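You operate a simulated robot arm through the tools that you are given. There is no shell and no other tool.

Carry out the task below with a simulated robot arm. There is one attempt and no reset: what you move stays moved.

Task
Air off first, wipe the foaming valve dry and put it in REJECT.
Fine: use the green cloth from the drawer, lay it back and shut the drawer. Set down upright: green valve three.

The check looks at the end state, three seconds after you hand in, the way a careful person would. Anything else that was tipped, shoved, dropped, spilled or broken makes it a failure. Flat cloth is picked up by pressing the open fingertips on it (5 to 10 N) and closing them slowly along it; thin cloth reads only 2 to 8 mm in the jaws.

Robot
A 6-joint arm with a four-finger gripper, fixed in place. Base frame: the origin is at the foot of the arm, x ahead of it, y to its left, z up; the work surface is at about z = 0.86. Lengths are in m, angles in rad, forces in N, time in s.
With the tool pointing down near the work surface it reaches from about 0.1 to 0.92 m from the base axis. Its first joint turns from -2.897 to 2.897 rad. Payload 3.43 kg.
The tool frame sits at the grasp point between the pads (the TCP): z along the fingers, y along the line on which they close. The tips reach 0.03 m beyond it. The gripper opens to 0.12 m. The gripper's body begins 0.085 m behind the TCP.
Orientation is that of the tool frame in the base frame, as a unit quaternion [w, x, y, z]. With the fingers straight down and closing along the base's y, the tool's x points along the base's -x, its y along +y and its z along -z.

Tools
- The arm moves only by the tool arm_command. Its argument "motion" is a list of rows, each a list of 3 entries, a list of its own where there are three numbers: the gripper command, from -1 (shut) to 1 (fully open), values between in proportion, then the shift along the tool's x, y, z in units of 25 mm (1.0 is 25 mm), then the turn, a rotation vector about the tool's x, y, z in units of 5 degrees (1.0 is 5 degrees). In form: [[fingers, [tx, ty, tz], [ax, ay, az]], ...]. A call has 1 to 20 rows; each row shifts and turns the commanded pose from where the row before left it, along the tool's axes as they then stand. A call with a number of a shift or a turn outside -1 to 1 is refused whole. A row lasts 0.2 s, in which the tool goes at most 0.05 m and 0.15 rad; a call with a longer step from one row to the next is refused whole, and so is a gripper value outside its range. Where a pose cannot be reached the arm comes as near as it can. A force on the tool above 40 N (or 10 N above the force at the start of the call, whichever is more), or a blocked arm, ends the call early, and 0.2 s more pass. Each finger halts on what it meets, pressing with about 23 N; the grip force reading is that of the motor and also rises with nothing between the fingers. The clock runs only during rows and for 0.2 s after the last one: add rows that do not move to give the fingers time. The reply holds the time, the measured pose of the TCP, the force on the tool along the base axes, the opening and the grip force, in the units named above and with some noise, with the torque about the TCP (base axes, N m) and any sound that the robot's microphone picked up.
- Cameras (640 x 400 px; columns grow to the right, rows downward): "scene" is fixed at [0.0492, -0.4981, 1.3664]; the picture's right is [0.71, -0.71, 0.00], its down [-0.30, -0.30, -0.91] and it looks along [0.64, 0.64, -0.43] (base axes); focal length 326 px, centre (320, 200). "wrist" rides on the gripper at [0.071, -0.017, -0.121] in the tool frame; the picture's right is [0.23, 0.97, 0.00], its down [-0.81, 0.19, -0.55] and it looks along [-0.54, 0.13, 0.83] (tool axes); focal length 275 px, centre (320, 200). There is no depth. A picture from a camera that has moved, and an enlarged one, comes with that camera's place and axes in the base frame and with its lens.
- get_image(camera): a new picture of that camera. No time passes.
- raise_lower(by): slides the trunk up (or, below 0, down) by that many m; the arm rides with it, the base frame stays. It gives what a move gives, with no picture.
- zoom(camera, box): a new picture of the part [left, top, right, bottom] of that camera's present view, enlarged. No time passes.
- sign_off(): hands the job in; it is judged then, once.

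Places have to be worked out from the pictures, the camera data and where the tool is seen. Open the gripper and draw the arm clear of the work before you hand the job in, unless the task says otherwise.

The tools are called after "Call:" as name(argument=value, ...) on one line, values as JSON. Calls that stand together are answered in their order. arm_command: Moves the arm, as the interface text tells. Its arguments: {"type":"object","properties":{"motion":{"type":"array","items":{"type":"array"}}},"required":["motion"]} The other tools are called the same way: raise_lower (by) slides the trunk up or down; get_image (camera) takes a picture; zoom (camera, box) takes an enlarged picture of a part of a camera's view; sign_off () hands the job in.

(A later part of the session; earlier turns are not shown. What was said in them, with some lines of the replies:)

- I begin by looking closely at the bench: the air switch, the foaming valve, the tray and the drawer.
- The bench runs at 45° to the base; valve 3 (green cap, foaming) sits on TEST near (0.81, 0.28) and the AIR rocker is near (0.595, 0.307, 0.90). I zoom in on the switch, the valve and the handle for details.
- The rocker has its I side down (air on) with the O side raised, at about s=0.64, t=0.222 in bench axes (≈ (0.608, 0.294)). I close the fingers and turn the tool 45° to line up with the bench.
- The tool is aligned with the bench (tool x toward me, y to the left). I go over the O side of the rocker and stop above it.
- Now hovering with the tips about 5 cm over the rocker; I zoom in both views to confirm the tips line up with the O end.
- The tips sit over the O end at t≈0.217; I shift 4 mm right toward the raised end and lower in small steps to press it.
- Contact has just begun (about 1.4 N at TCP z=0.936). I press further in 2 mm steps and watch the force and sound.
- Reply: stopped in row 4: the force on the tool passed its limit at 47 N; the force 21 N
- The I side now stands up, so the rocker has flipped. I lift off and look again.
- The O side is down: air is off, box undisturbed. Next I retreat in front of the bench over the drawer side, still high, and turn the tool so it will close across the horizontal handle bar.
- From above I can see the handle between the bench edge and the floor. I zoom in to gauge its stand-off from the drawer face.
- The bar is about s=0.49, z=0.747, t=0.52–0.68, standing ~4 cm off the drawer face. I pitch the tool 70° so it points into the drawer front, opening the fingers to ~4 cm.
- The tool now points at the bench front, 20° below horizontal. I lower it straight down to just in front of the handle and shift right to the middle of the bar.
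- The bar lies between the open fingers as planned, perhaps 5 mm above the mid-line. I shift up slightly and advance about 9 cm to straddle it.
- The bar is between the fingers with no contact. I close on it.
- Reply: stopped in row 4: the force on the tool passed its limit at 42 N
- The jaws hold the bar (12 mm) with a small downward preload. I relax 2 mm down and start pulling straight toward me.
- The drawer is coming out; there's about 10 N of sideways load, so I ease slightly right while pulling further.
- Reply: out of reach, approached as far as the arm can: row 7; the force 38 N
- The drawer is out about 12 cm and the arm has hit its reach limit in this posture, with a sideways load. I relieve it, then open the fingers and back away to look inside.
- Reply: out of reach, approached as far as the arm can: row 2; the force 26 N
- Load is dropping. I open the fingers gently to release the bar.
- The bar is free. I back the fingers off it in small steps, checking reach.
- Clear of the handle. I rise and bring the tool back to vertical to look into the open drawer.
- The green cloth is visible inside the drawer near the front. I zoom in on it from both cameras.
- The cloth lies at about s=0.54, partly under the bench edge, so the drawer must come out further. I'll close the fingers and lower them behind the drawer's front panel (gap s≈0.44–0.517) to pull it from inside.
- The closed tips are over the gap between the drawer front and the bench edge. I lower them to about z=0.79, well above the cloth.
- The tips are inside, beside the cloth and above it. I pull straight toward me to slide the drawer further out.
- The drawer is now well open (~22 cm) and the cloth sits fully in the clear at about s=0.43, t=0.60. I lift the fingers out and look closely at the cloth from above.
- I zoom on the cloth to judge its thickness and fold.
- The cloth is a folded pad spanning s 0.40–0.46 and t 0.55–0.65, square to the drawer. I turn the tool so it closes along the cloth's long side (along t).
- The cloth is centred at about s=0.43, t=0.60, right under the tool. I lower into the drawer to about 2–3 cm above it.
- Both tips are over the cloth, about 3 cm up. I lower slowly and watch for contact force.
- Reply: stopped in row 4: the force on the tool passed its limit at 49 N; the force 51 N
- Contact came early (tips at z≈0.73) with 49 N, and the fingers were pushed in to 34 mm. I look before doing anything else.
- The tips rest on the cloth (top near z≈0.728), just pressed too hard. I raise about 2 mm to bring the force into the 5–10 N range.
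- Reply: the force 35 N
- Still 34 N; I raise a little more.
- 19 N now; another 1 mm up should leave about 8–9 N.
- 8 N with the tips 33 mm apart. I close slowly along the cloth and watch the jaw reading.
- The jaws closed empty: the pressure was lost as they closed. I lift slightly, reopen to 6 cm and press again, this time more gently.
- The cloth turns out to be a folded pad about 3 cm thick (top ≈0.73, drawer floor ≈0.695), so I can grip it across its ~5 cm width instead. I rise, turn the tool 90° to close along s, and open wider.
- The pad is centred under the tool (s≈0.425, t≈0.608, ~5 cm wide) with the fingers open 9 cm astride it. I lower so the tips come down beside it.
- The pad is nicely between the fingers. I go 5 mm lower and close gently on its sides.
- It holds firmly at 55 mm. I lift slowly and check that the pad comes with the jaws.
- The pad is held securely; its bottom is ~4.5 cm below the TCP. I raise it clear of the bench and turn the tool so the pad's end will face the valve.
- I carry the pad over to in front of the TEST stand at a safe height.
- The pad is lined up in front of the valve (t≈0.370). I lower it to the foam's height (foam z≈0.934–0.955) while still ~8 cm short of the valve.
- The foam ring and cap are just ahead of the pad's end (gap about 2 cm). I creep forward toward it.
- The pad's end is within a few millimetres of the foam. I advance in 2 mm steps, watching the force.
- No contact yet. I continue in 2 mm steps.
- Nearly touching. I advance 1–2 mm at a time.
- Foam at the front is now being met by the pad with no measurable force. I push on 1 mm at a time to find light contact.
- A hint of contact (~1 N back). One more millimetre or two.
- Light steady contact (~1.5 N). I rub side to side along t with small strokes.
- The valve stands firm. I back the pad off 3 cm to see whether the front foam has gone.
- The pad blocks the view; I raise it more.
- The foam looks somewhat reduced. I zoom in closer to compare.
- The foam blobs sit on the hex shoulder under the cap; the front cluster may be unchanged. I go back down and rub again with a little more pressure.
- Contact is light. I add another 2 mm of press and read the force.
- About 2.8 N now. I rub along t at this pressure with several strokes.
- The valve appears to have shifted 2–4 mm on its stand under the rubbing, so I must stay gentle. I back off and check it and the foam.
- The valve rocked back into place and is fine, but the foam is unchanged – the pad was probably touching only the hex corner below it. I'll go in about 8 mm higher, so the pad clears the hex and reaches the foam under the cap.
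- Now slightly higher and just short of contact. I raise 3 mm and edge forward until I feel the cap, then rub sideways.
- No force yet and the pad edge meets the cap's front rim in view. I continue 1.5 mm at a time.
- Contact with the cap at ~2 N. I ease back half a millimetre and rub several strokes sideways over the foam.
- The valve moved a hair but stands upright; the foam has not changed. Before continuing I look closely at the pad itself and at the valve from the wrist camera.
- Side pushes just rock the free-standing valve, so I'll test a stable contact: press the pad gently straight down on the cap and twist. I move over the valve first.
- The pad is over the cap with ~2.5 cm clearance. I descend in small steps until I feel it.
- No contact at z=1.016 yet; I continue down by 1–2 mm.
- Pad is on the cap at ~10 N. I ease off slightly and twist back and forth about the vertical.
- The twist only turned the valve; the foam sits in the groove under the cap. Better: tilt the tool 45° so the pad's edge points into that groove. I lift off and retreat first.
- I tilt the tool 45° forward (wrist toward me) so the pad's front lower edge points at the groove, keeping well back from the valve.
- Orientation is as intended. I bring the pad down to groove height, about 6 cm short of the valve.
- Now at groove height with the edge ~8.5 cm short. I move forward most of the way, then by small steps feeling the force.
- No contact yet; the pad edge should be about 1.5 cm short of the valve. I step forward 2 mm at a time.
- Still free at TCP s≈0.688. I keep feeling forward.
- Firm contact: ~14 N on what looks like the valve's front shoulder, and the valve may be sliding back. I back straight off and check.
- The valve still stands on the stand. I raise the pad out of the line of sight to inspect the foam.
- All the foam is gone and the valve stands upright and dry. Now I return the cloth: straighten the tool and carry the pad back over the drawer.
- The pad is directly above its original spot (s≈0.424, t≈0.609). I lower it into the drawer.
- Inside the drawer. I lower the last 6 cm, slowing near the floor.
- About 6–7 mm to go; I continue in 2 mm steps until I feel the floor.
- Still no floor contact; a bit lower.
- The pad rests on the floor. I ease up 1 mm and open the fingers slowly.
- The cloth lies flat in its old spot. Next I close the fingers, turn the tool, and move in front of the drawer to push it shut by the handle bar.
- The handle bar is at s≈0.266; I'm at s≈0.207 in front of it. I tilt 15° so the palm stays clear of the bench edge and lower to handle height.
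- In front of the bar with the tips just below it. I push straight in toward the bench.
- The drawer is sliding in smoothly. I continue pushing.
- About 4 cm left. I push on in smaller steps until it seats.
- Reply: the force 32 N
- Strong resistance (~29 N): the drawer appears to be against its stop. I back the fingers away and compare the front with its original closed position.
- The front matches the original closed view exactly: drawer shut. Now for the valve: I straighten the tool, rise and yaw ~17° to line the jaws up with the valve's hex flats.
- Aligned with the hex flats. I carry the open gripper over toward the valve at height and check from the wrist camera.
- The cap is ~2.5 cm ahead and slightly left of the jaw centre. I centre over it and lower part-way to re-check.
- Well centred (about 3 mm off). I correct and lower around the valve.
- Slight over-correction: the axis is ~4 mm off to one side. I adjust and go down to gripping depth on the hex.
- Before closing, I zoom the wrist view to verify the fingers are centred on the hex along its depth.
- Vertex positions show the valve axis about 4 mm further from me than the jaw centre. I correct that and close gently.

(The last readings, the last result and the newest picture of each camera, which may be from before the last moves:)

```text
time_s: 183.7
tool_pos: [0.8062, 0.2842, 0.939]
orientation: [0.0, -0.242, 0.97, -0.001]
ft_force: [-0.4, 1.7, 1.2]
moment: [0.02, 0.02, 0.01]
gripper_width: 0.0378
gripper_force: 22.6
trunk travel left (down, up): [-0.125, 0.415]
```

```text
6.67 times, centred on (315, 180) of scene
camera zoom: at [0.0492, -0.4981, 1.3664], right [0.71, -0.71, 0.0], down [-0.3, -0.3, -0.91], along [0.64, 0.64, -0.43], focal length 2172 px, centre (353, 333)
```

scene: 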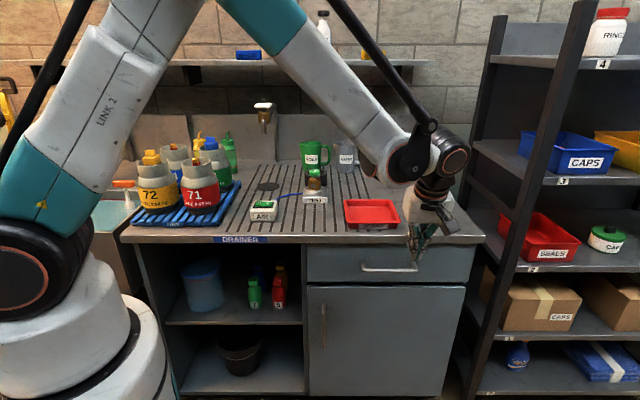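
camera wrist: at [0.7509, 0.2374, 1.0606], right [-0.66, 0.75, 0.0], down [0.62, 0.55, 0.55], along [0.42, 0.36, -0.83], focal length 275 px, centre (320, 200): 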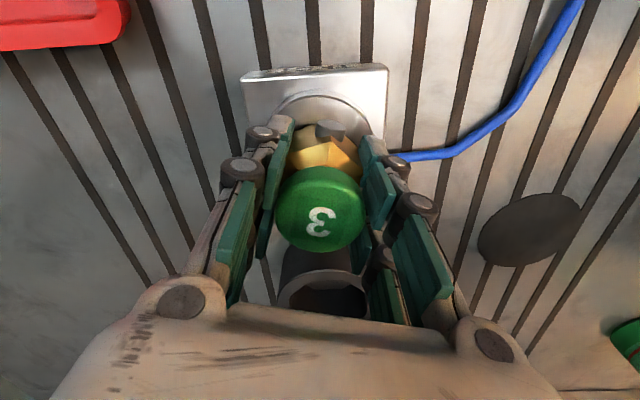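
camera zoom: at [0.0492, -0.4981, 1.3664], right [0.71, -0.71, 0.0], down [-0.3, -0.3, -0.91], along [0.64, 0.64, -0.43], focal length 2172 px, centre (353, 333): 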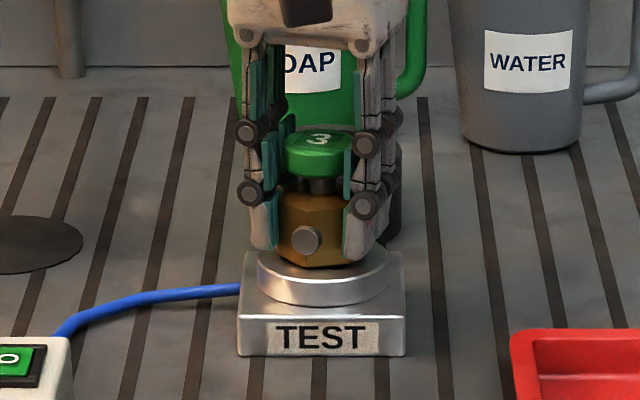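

Gripped at 38 mm. I lift straight up slowly.

Call:
arm_command(motion=[[-0.8, [0, 0, 0], [0, 0, 0]], [-0.8, [0, 0, -0.2], [0, 0, 0]], [-0.8, [0, 0, -0.3], [0, 0, 0]], [-0.8, [0, 0, -0.5], [0, 0, 0]], [-0.8, [0, 0, -0.6], [0, 0, 0]], [-0.8, [0, 0, 0], [0, 0, 0]]])

Call:
zoom(camera="scene", box=[285, 140, 345, 210])

```text
time_s: 185.1
tool_pos: [0.8059, 0.2846, 0.9795]
orientation: [0.0, -0.243, 0.97, -0.002]
ft_force: [-0.3, -0.6, -2.4]
moment: [0.0, 0.03, 0.0]
gripper_width: 0.0378
gripper_force: 23.6
trunk travel left (down, up): [-0.125, 0.415]
```

```text
5.71 times, centred on (315, 175) of scene
camera zoom: at [0.0492, -0.4981, 1.3664], right [0.71, -0.71, 0.0], down [-0.3, -0.3, -0.91], along [0.64, 0.64, -0.43], focal length 1862 px, centre (349, 343)
```

zoom: 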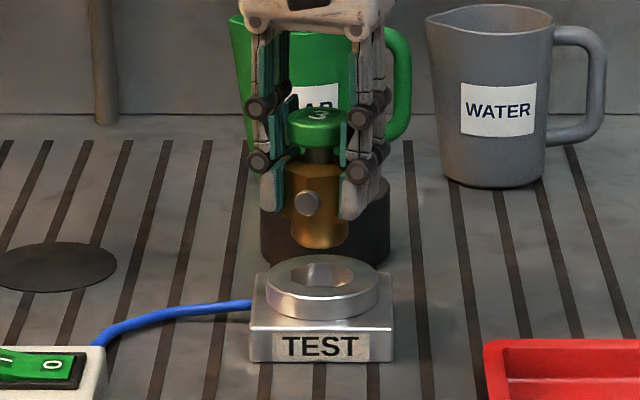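

The valve comes out cleanly and upright; its base is about 5 cm below the TCP. I raise it and carry it over the REJECT tray.

Call:
arm_command(motion=[[-0.8, [0, 0, -0.8], [0, 0, 0]], [-0.8, [0, 0, -0.8], [0, 0, 0]], [-0.8, [0, 0, -0.8], [0, 0, 0]], [-0.8, [0.325, -0.866, 0], [0, 0, 0]], [-0.8, [0.325, -0.866, 0], [0, 0, 0]], [-0.8, [0.325, -0.866, 0], [0, 0, 0]], [-0.8, [0.325, -0.866, 0], [0, 0, 0]], [-0.8, [0.325, -0.866, 0], [0, 0, 0]], [-0.8, [0.325, -0.866, 0], [0, 0, 0]], [-0.8, [0.325, -0.866, 0], [0, 0, 0]], [-0.8, [0.325, -0.866, 0], [0, 0, 0]], [-0.8, [0.325, -0.866, 0], [0, 0, 0]], [-0.8, [0.325, -0.866, 0], [0, 0, 0]], [-0.8, [0, 0, 0], [0, 0, 0]]])

Call:
get_image(camera="wrist")

Call:
zoom(camera="scene", box=[310, 120, 430, 240])

```text
time_s: 188.1
tool_pos: [0.8361, 0.0568, 1.0388]
orientation: [0.0, -0.243, 0.97, -0.002]
ft_force: [0.6, -0.9, -2.6]
moment: [0.01, 0.0, -0.02]
gripper_width: 0.0378
gripper_force: 22.4
trunk travel left (down, up): [-0.125, 0.415]
```

```text
taken
camera wrist: at [0.7809, 0.0083, 1.1604], right [-0.66, 0.75, 0.0], down [0.62, 0.55, 0.55], along [0.42, 0.36, -0.83], focal length 275 px, centre (320, 200)
```

wrist: 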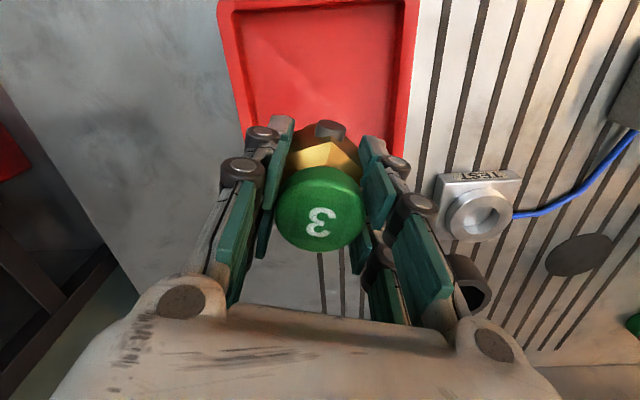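

```text
3.33 times, centred on (370, 180) of scene
camera zoom: at [0.0492, -0.4981, 1.3664], right [0.71, -0.71, 0.0], down [-0.3, -0.3, -0.91], along [0.64, 0.64, -0.43], focal length 1086 px, centre (153, 267)
```

zoom: 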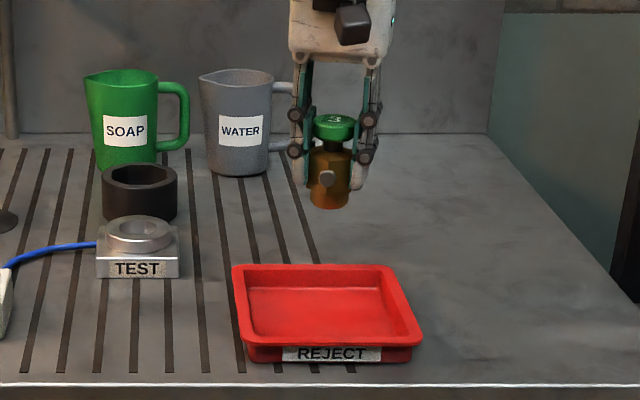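

The valve is centred over the tray floor (s≈0.63, t≈0.55). I lower it most of the way.

Call:
arm_command(motion=[[-0.8, [0, 0, 0.8], [0, 0, 0]], [-0.8, [0, 0, 0.8], [0, 0, 0]], [-0.8, [0, 0, 0.8], [0, 0, 0]], [-0.8, [0, 0, 0.8], [0, 0, 0]], [-0.8, [0, 0, 0.6], [0, 0, 0]], [-0.8, [0, 0, 0], [0, 0, 0]]])

Call:
get_image(camera="wrist")

Call:
zoom(camera="scene", box=[320, 150, 420, 240])

```text
time_s: 189.5
tool_pos: [0.8352, 0.0555, 0.9454]
orientation: [0.001, -0.243, 0.97, -0.003]
ft_force: [-0.4, -0.3, -1.8]
moment: [0.02, 0.0, -0.01]
gripper_width: 0.038
gripper_force: 22.8
trunk travel left (down, up): [-0.125, 0.415]
```

```text
taken
camera wrist: at [0.7813, 0.0081, 1.0659], right [-0.66, 0.75, 0.0], down [0.62, 0.55, 0.55], along [0.42, 0.36, -0.83], focal length 275 px, centre (320, 200)
```

wrist: 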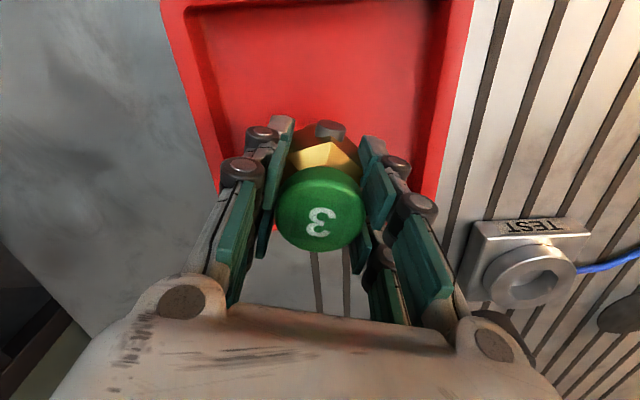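

```text
4.44 times, centred on (370, 195) of scene
camera zoom: at [0.0492, -0.4981, 1.3664], right [0.71, -0.71, 0.0], down [-0.3, -0.3, -0.91], along [0.64, 0.64, -0.43], focal length 1448 px, centre (98, 222)
```

zoom: 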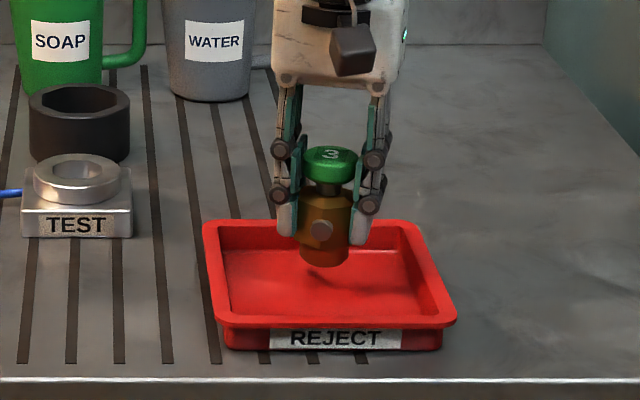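

About 3 cm above the tray floor. I lower slowly and feel for contact.

Call:
arm_command(motion=[[-0.8, [0, 0, 0.25], [0, 0, 0]], [-0.8, [0, 0, 0.25], [0, 0, 0]], [-0.8, [0, 0, 0.2], [0, 0, 0]], [-0.8, [0, 0, 0.1], [0, 0, 0]], [-0.8, [0, 0, 0], [0, 0, 0]]])

Call:
arm_command(motion=[[-0.8, [0, 0, 0.08], [0, 0, 0]], [-0.8, [0, 0, 0.06], [0, 0, 0]], [-0.8, [0, 0, 0], [0, 0, 0]]])

Call:
zoom(camera="scene", box=[320, 150, 420, 240])

```text
time_s: 190.7
tool_pos: [0.8362, 0.0557, 0.9247]
orientation: [0.001, -0.243, 0.97, -0.002]
ft_force: [0.8, -0.4, -3.4]
moment: [0.03, 0.03, -0.04]
gripper_width: 0.0381
gripper_force: 23.0
trunk travel left (down, up): [-0.125, 0.415]
```

```text
time_s: 191.5
tool_pos: [0.8353, 0.0537, 0.9214]
orientation: [0.001, -0.243, 0.97, -0.001]
ft_force: [0.0, -0.3, -2.9]
moment: [-0.01, 0.0, 0.01]
gripper_width: 0.0378
gripper_force: 23.3
trunk travel left (down, up): [-0.125, 0.415]
```

```text
4.44 times, centred on (370, 195) of scene
camera zoom: at [0.0492, -0.4981, 1.3664], right [0.71, -0.71, 0.0], down [-0.3, -0.3, -0.91], along [0.64, 0.64, -0.43], focal length 1448 px, centre (98, 222)
```

zoom: 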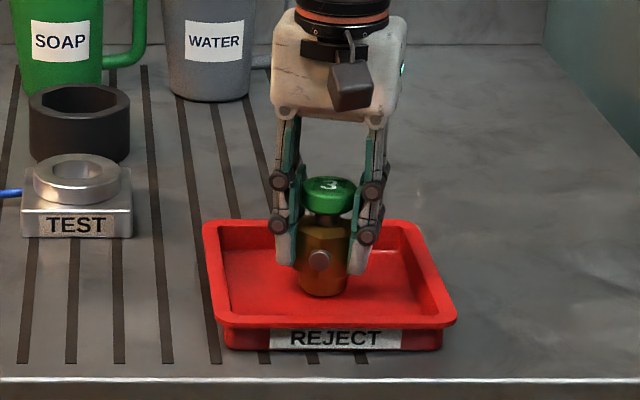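

Still hanging (−2.9 N weight). I go down in 1.5 mm steps until the weight transfers.

Call:
arm_command(motion=[[-0.8, [0, 0, 0.06], [0, 0, 0]], [-0.8, [0, 0, 0.06], [0, 0, 0]], [-0.8, [0, 0, 0], [0, 0, 0]]])

Call:
arm_command(motion=[[-0.8, [0, 0, 0.05], [0, 0, 0]], [-0.8, [0, 0, 0], [0, 0, 0]]])

```text
time_s: 192.3
tool_pos: [0.8361, 0.0565, 0.9186]
orientation: [0.001, -0.243, 0.97, -0.002]
ft_force: [3.8, -0.6, 6.3]
moment: [-0.06, -0.12, -0.01]
gripper_width: 0.0378
gripper_force: 23.5
trunk travel left (down, up): [-0.125, 0.415]
```

```text
time_s: 192.9
tool_pos: [0.8356, 0.0562, 0.9189]
orientation: [0.002, -0.242, 0.97, -0.001]
ft_force: [5.4, -2.6, 16.1]
moment: [-0.11, -0.1, 0.02]
gripper_width: 0.0379
gripper_force: 22.6
trunk travel left (down, up): [-0.125, 0.415]
```

The base is on the tray floor (16 N). I ease up 1 mm and open the jaws slowly.

Call:
arm_command(motion=[[-0.8, [0, 0, -0.05], [0, 0, 0]], [-0.8, [0, 0, 0], [0, 0, 0]]])

```text
time_s: 193.5
tool_pos: [0.836, 0.0558, 0.9185]
orientation: [0.001, -0.243, 0.97, -0.002]
ft_force: [-0.4, -2.9, 6.7]
moment: [-0.12, 0.13, 0.03]
gripper_width: 0.0378
gripper_force: 23.2
trunk travel left (down, up): [-0.125, 0.415]
```

Light load remains; I open the jaws gradually.

Call:
arm_command(motion=[[-0.8, [0, 0, -0.02], [0, 0, 0]], [-0.34, [0, 0, 0], [0, 0, 0]], [-0.28, [0, 0, 0], [0, 0, 0]], [-0.2, [0, 0, 0], [0, 0, 0]], [-0.1, [0, 0, 0], [0, 0, 0]], [0, [0, 0, 0], [0, 0, 0]], [0, [0, 0, 0], [0, 0, 0]]])

Call:
get_image(camera="wrist")

Call:
zoom(camera="scene", box=[320, 150, 420, 240])

```text
time_s: 195.1
tool_pos: [0.8365, 0.0551, 0.9185]
orientation: [0.001, -0.243, 0.97, -0.002]
ft_force: [0.3, 0.0, -0.3]
moment: [-0.02, -0.02, 0.0]
gripper_width: 0.06
gripper_force: 0.0
trunk travel left (down, up): [-0.125, 0.415]
```

```text
taken
camera wrist: at [0.781, 0.0084, 1.0403], right [-0.66, 0.75, 0.0], down [0.62, 0.55, 0.55], along [0.42, 0.36, -0.83], focal length 275 px, centre (320, 200)
```

wrist: 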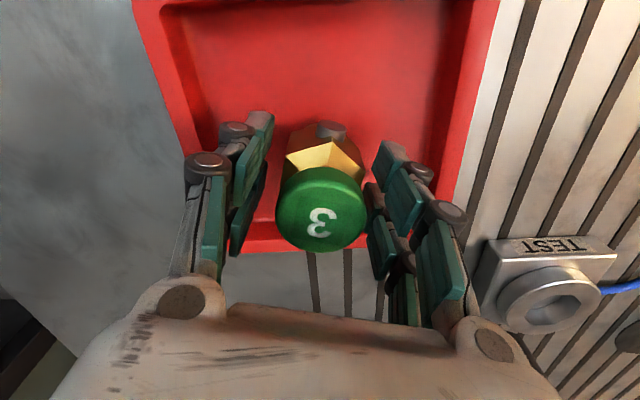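

```text
4.44 times, centred on (370, 195) of scene
camera zoom: at [0.0492, -0.4981, 1.3664], right [0.71, -0.71, 0.0], down [-0.3, -0.3, -0.91], along [0.64, 0.64, -0.43], focal length 1448 px, centre (98, 222)
```

zoom: 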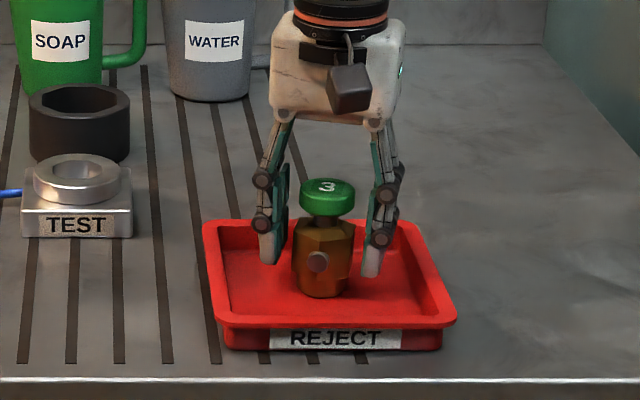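

The valve stands upright on its own in REJECT. I open a bit more and withdraw straight up.

Call:
arm_command(motion=[[0.2, [0, 0, 0], [0, 0, 0]], [0.2, [0, 0, 0], [0, 0, 0]], [0.2, [0, 0, -0.4], [0, 0, 0]], [0.2, [0, 0, -0.6], [0, 0, 0]], [0.2, [0, 0, -0.8], [0, 0, 0]], [0.2, [0, 0, -1], [0, 0, 0]], [0.2, [0, 0, -1], [0, 0, 0]], [0.2, [0, 0, -1], [0, 0, 0]], [0.2, [0, 0, -1], [0, 0, 0]], [0.2, [0, 0, -1], [0, 0, 0]], [0.2, [0, 0, -1], [0, 0, 0]], [0.2, [0, 0, 0], [0, 0, 0]]])

Call:
get_image(camera="scene")

Call:
get_image(camera="wrist")

Call:
zoom(camera="scene", box=[320, 160, 420, 240])

```text
time_s: 197.7
tool_pos: [0.8328, 0.0565, 1.1131]
orientation: [0.0, -0.243, 0.97, -0.002]
ft_force: [0.7, 0.0, -0.1]
moment: [-0.01, 0.02, 0.01]
gripper_width: 0.072
gripper_force: 0.0
trunk travel left (down, up): [-0.125, 0.415]
```

```text
taken
```

scene: 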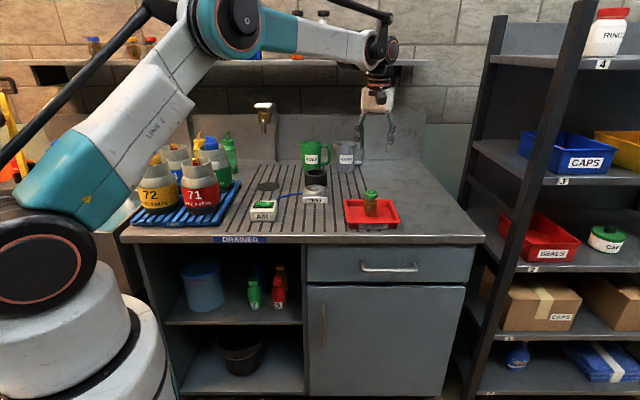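

```text
taken
camera wrist: at [0.7783, 0.0095, 1.2351], right [-0.66, 0.75, 0.0], down [0.62, 0.55, 0.55], along [0.42, 0.36, -0.83], focal length 275 px, centre (320, 200)
```

wrist: 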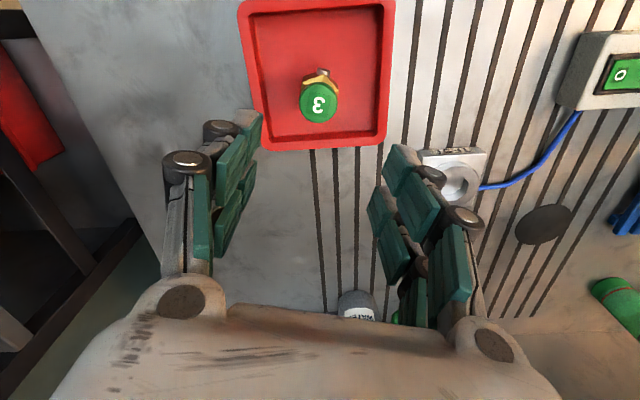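

```text
5.00 times, centred on (370, 200) of scene
camera zoom: at [0.0492, -0.4981, 1.3664], right [0.71, -0.71, 0.0], down [-0.3, -0.3, -0.91], along [0.64, 0.64, -0.43], focal length 1629 px, centre (70, 200)
```

zoom: 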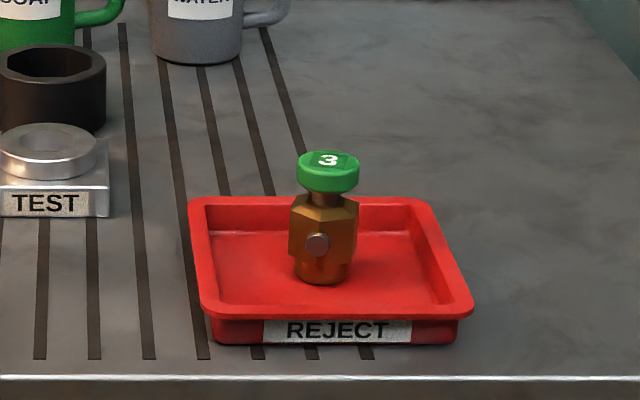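

The valve stands upright in REJECT. I compare the drawer front with its initial close-up, and check the valve's back side and the switch.

Call:
zoom(camera="scene", box=[350, 245, 430, 285])

Call:
zoom(camera="wrist", box=[270, 40, 370, 150])

Call:
zoom(camera="scene", box=[230, 130, 420, 250])

Call:
zoom(camera="scene", box=[290, 190, 490, 320])

```text
8.00 times, centred on (390, 265) of scene
camera zoom: at [0.0492, -0.4981, 1.3664], right [0.71, -0.71, 0.0], down [-0.3, -0.3, -0.91], along [0.64, 0.64, -0.43], focal length 2606 px, centre (-240, -320)
```

zoom: 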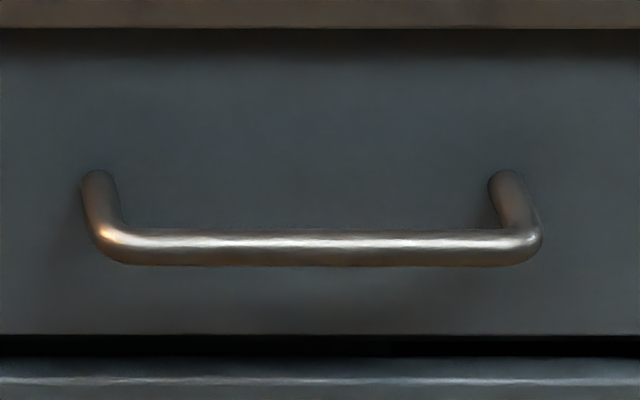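

```text
3.64 times, centred on (320, 95) of wrist
camera zoom: at [0.7783, 0.0095, 1.2351], right [-0.66, 0.75, 0.0], down [0.62, 0.55, 0.55], along [0.42, 0.36, -0.83], focal length 1001 px, centre (320, 582)
```

zoom: 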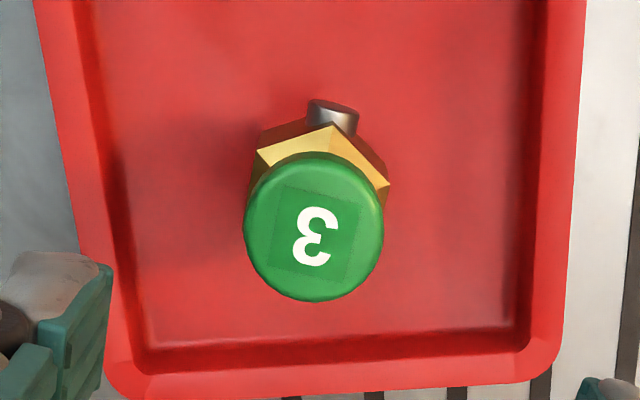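

```text
3.33 times, centred on (325, 190) of scene
camera zoom: at [0.0492, -0.4981, 1.3664], right [0.71, -0.71, 0.0], down [-0.3, -0.3, -0.91], along [0.64, 0.64, -0.43], focal length 1086 px, centre (303, 233)
```

zoom: 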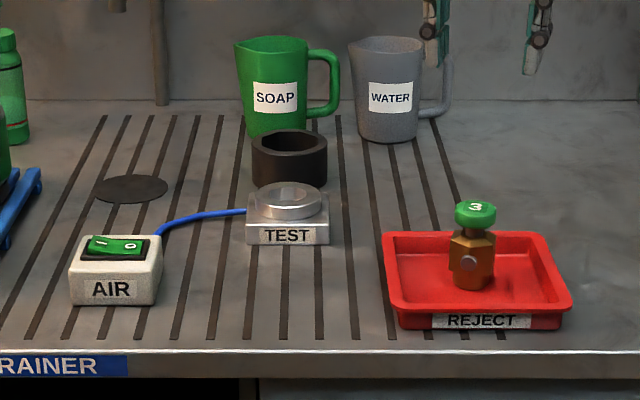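

```text
3.08 times, centred on (390, 255) of scene
camera zoom: at [0.0492, -0.4981, 1.3664], right [0.71, -0.71, 0.0], down [-0.3, -0.3, -0.91], along [0.64, 0.64, -0.43], focal length 1002 px, centre (105, 31)
```

zoom: 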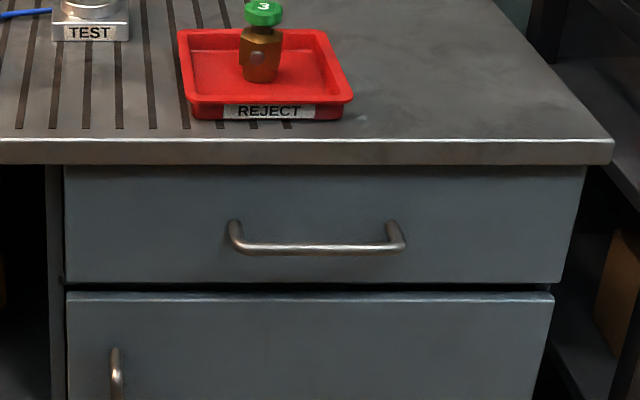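

Drawer, switch and surroundings all look right. For completeness I swing the wrist camera to the valve's left side to verify no foam remains on its back.

Call:
arm_command(motion=[[0.2, [0, 0, -0.5], [0, 0, 0.973]], [0.2, [0, 0, -0.5], [0, 0, 0.973]], [0.2, [0, 0, 0], [0, 0, 0.973]], [0.2, [0, 0, 0], [0, 0, 0.973]], [0.2, [0, 0, 0], [0, 0, 0.973]], [0.2, [0, 0, 0], [0, 0, 0.973]], [0.2, [0, 0, 0], [0, 0, 0.973]], [0.2, [0, 0, 0], [0, 0, 0.973]], [0.2, [0, 0, 0], [0, 0, 0.973]], [0.2, [0, 0, 0], [0, 0, 0.973]], [0.2, [0, 0, 0], [0, 0, 0.973]], [0.2, [0, 0, 0], [0, 0, 0.973]], [0.2, [0, 0, 0], [0, 0, 0.973]], [0.2, [0, 0, 0], [0, 0, 0.973]], [0.2, [0, 0, 0], [0, 0, 0.973]], [0.2, [0, 0, 0], [0, 0, 0]]])

Call:
arm_command(motion=[[0.2, [0.9, 0, 0], [0, 0, 0]], [0.2, [0.9, 0, 0], [0, -1, 0]], [0.2, [0.6, 0, 0], [0, -1, 0]], [0.2, [0.6, 0, 0], [0, -1, 0]], [0.2, [0.6, 0, 0], [0, -1, 0]], [0.2, [0.6, 0, 0], [0, -1, 0]], [0.2, [0.6, 0, 0], [0, -1, 0]], [0.2, [0, 0, 0], [0, -1, 0]], [0.2, [0, 0, 0], [0, -1, 0]], [0.2, [0, 0, 0], [0, 0, 0]]])

Call:
get_image(camera="wrist")

Call:
get_image(camera="scene")

```text
time_s: 201.1
tool_pos: [0.8357, 0.0557, 1.1394]
orientation: [0.002, 0.383, 0.924, 0.0]
ft_force: [0.5, 1.3, 0.0]
moment: [0.0, -0.03, 0.0]
gripper_width: 0.0718
gripper_force: 0.1
trunk travel left (down, up): [-0.125, 0.415]
```

```text
time_s: 203.3
tool_pos: [0.7536, 0.1382, 1.1203]
orientation: [0.318, 0.358, 0.868, -0.131]
ft_force: [-0.7, -0.4, 0.3]
moment: [0.0, 0.01, -0.02]
gripper_width: 0.0719
gripper_force: 0.1
trunk travel left (down, up): [-0.125, 0.415]
```

```text
taken
camera wrist: at [0.6476, 0.2205, 1.1661], right [0.56, 0.81, -0.15], down [0.32, -0.05, 0.95], along [0.76, -0.58, -0.29], focal length 275 px, centre (320, 200)
```

wrist: 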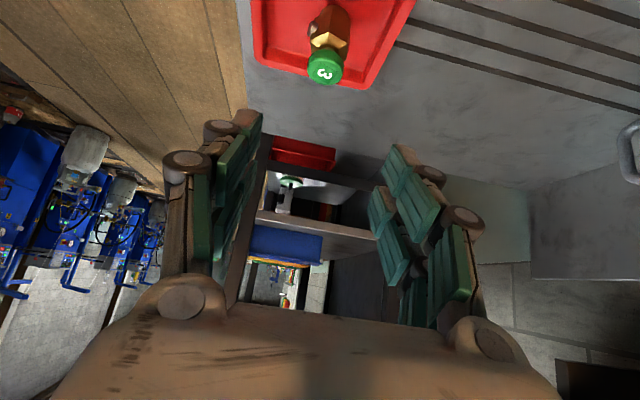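

```text
taken
```

scene: 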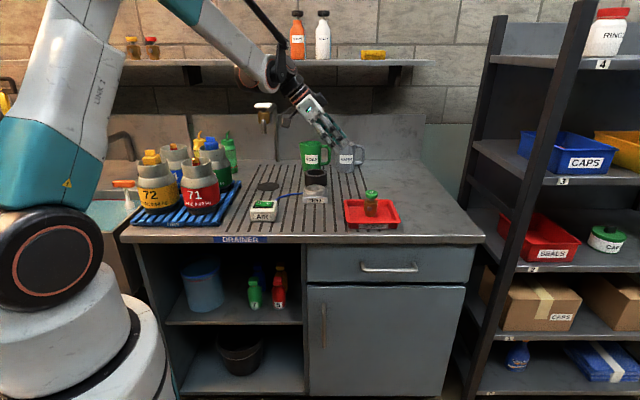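

The side view shows the valve in the tray; I zoom on it.

Call:
zoom(camera="wrist", box=[280, 0, 380, 100])

```text
4.00 times, centred on (330, 50) of wrist
camera zoom: at [0.6476, 0.2205, 1.1661], right [0.56, 0.81, -0.15], down [0.32, -0.05, 0.95], along [0.76, -0.58, -0.29], focal length 1101 px, centre (280, 800)
```

zoom: 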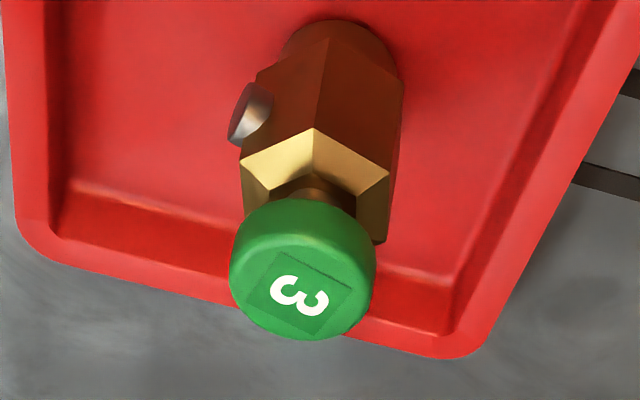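

The valve is clean from this side too, standing upright. I straighten the tool, open the gripper fully and draw the arm clear of the work.

Call:
arm_command(motion=[[1, [0, 0, 0], [0, 1, 0]], [1, [0, 0, 0], [0, 1, 0]], [1, [0, 0, 0], [0, 1, 0]], [1, [0, 0, 0], [0, 1, 0]], [1, [0, 0, 0], [0, 1, 0]], [1, [0, 0, 0], [0, 1, 0]], [1, [0, 0, 0], [0, 1, 0]], [1, [0, 0, 0], [0, 1, 0]], [1, [0, 0, -0.8], [0, 0, 0]], [1, [0, 0, -0.8], [0, 0, 0]], [1, [0, 0, -0.8], [0, 0, 0]], [1, [0, 0, -0.8], [0, 0, 0]], [1, [0, -0.9, 0], [0, 0, 0]], [1, [0, -0.9, 0], [0, 0, 0]], [1, [0, -0.9, 0], [0, 0, 0]], [1, [0, -0.9, 0], [0, 0, 0]], [1, [0, -0.9, 0], [0, 0, 0]], [1, [0, -0.9, 0], [0, 0, 0]], [1, [0, 0, 0], [0, 0, 0]]])

Call:
get_image(camera="scene")

Call:
zoom(camera="scene", box=[230, 130, 420, 250])

```text
time_s: 207.3
tool_pos: [0.6588, 0.043, 1.1996]
orientation: [0.002, 0.383, 0.924, -0.001]
ft_force: [-0.2, 0.6, -0.4]
moment: [0.03, -0.01, 0.01]
gripper_width: 0.1201
gripper_force: 0.1
trunk travel left (down, up): [-0.125, 0.415]
```

```text
taken
```

scene: 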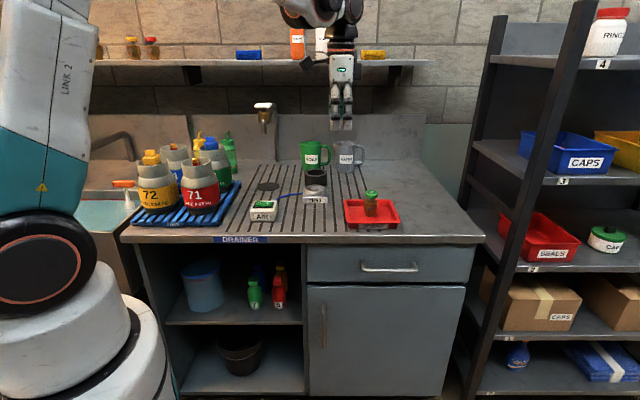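

```text
3.33 times, centred on (325, 190) of scene
camera zoom: at [0.0492, -0.4981, 1.3664], right [0.71, -0.71, 0.0], down [-0.3, -0.3, -0.91], along [0.64, 0.64, -0.43], focal length 1086 px, centre (303, 233)
```

zoom: 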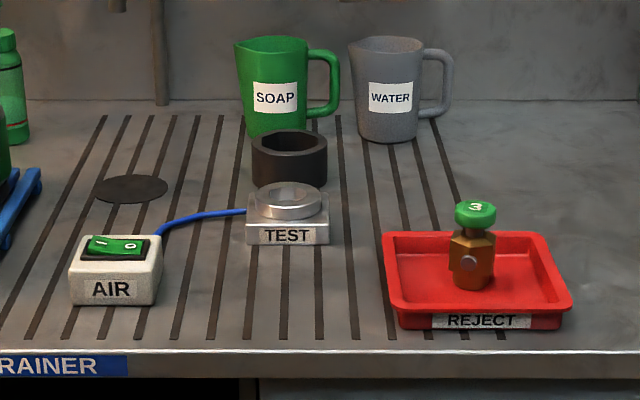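

Air is off, valve 3 is dry and upright in REJECT, the green cloth is back in the drawer and the drawer is shut. The gripper is open and clear, and nothing else has moved, so I hand the job in.

Call:
sign_off()

```text
The job is handed in.
```

The job is handed in: the air is off, and green valve three is wiped dry and standing upright in REJECT.

- **Air:** I pressed the AIR switch to O before anything else.
- **Wiping:** It took several tries. Pressing the cloth against the valve's side and cap did nothing. Pushing the cloth's edge into the groove under the cap cleared all the foam. The valve turned and shifted slightly on the TEST stand while I did this, but it never tipped. I looked at it from the front and left afterwards and saw no foam; I could not see directly behind it.
- **Cloth and drawer:** The green cloth went back flat in its original spot. I pushed the drawer shut until it met firm resistance, and its front matches the starting picture. I could not see the cloth once the drawer was closed.
- **Everything else:** The final pictures show nothing else tipped, moved or spilled. The gripper is open and the arm is clear of the bench.
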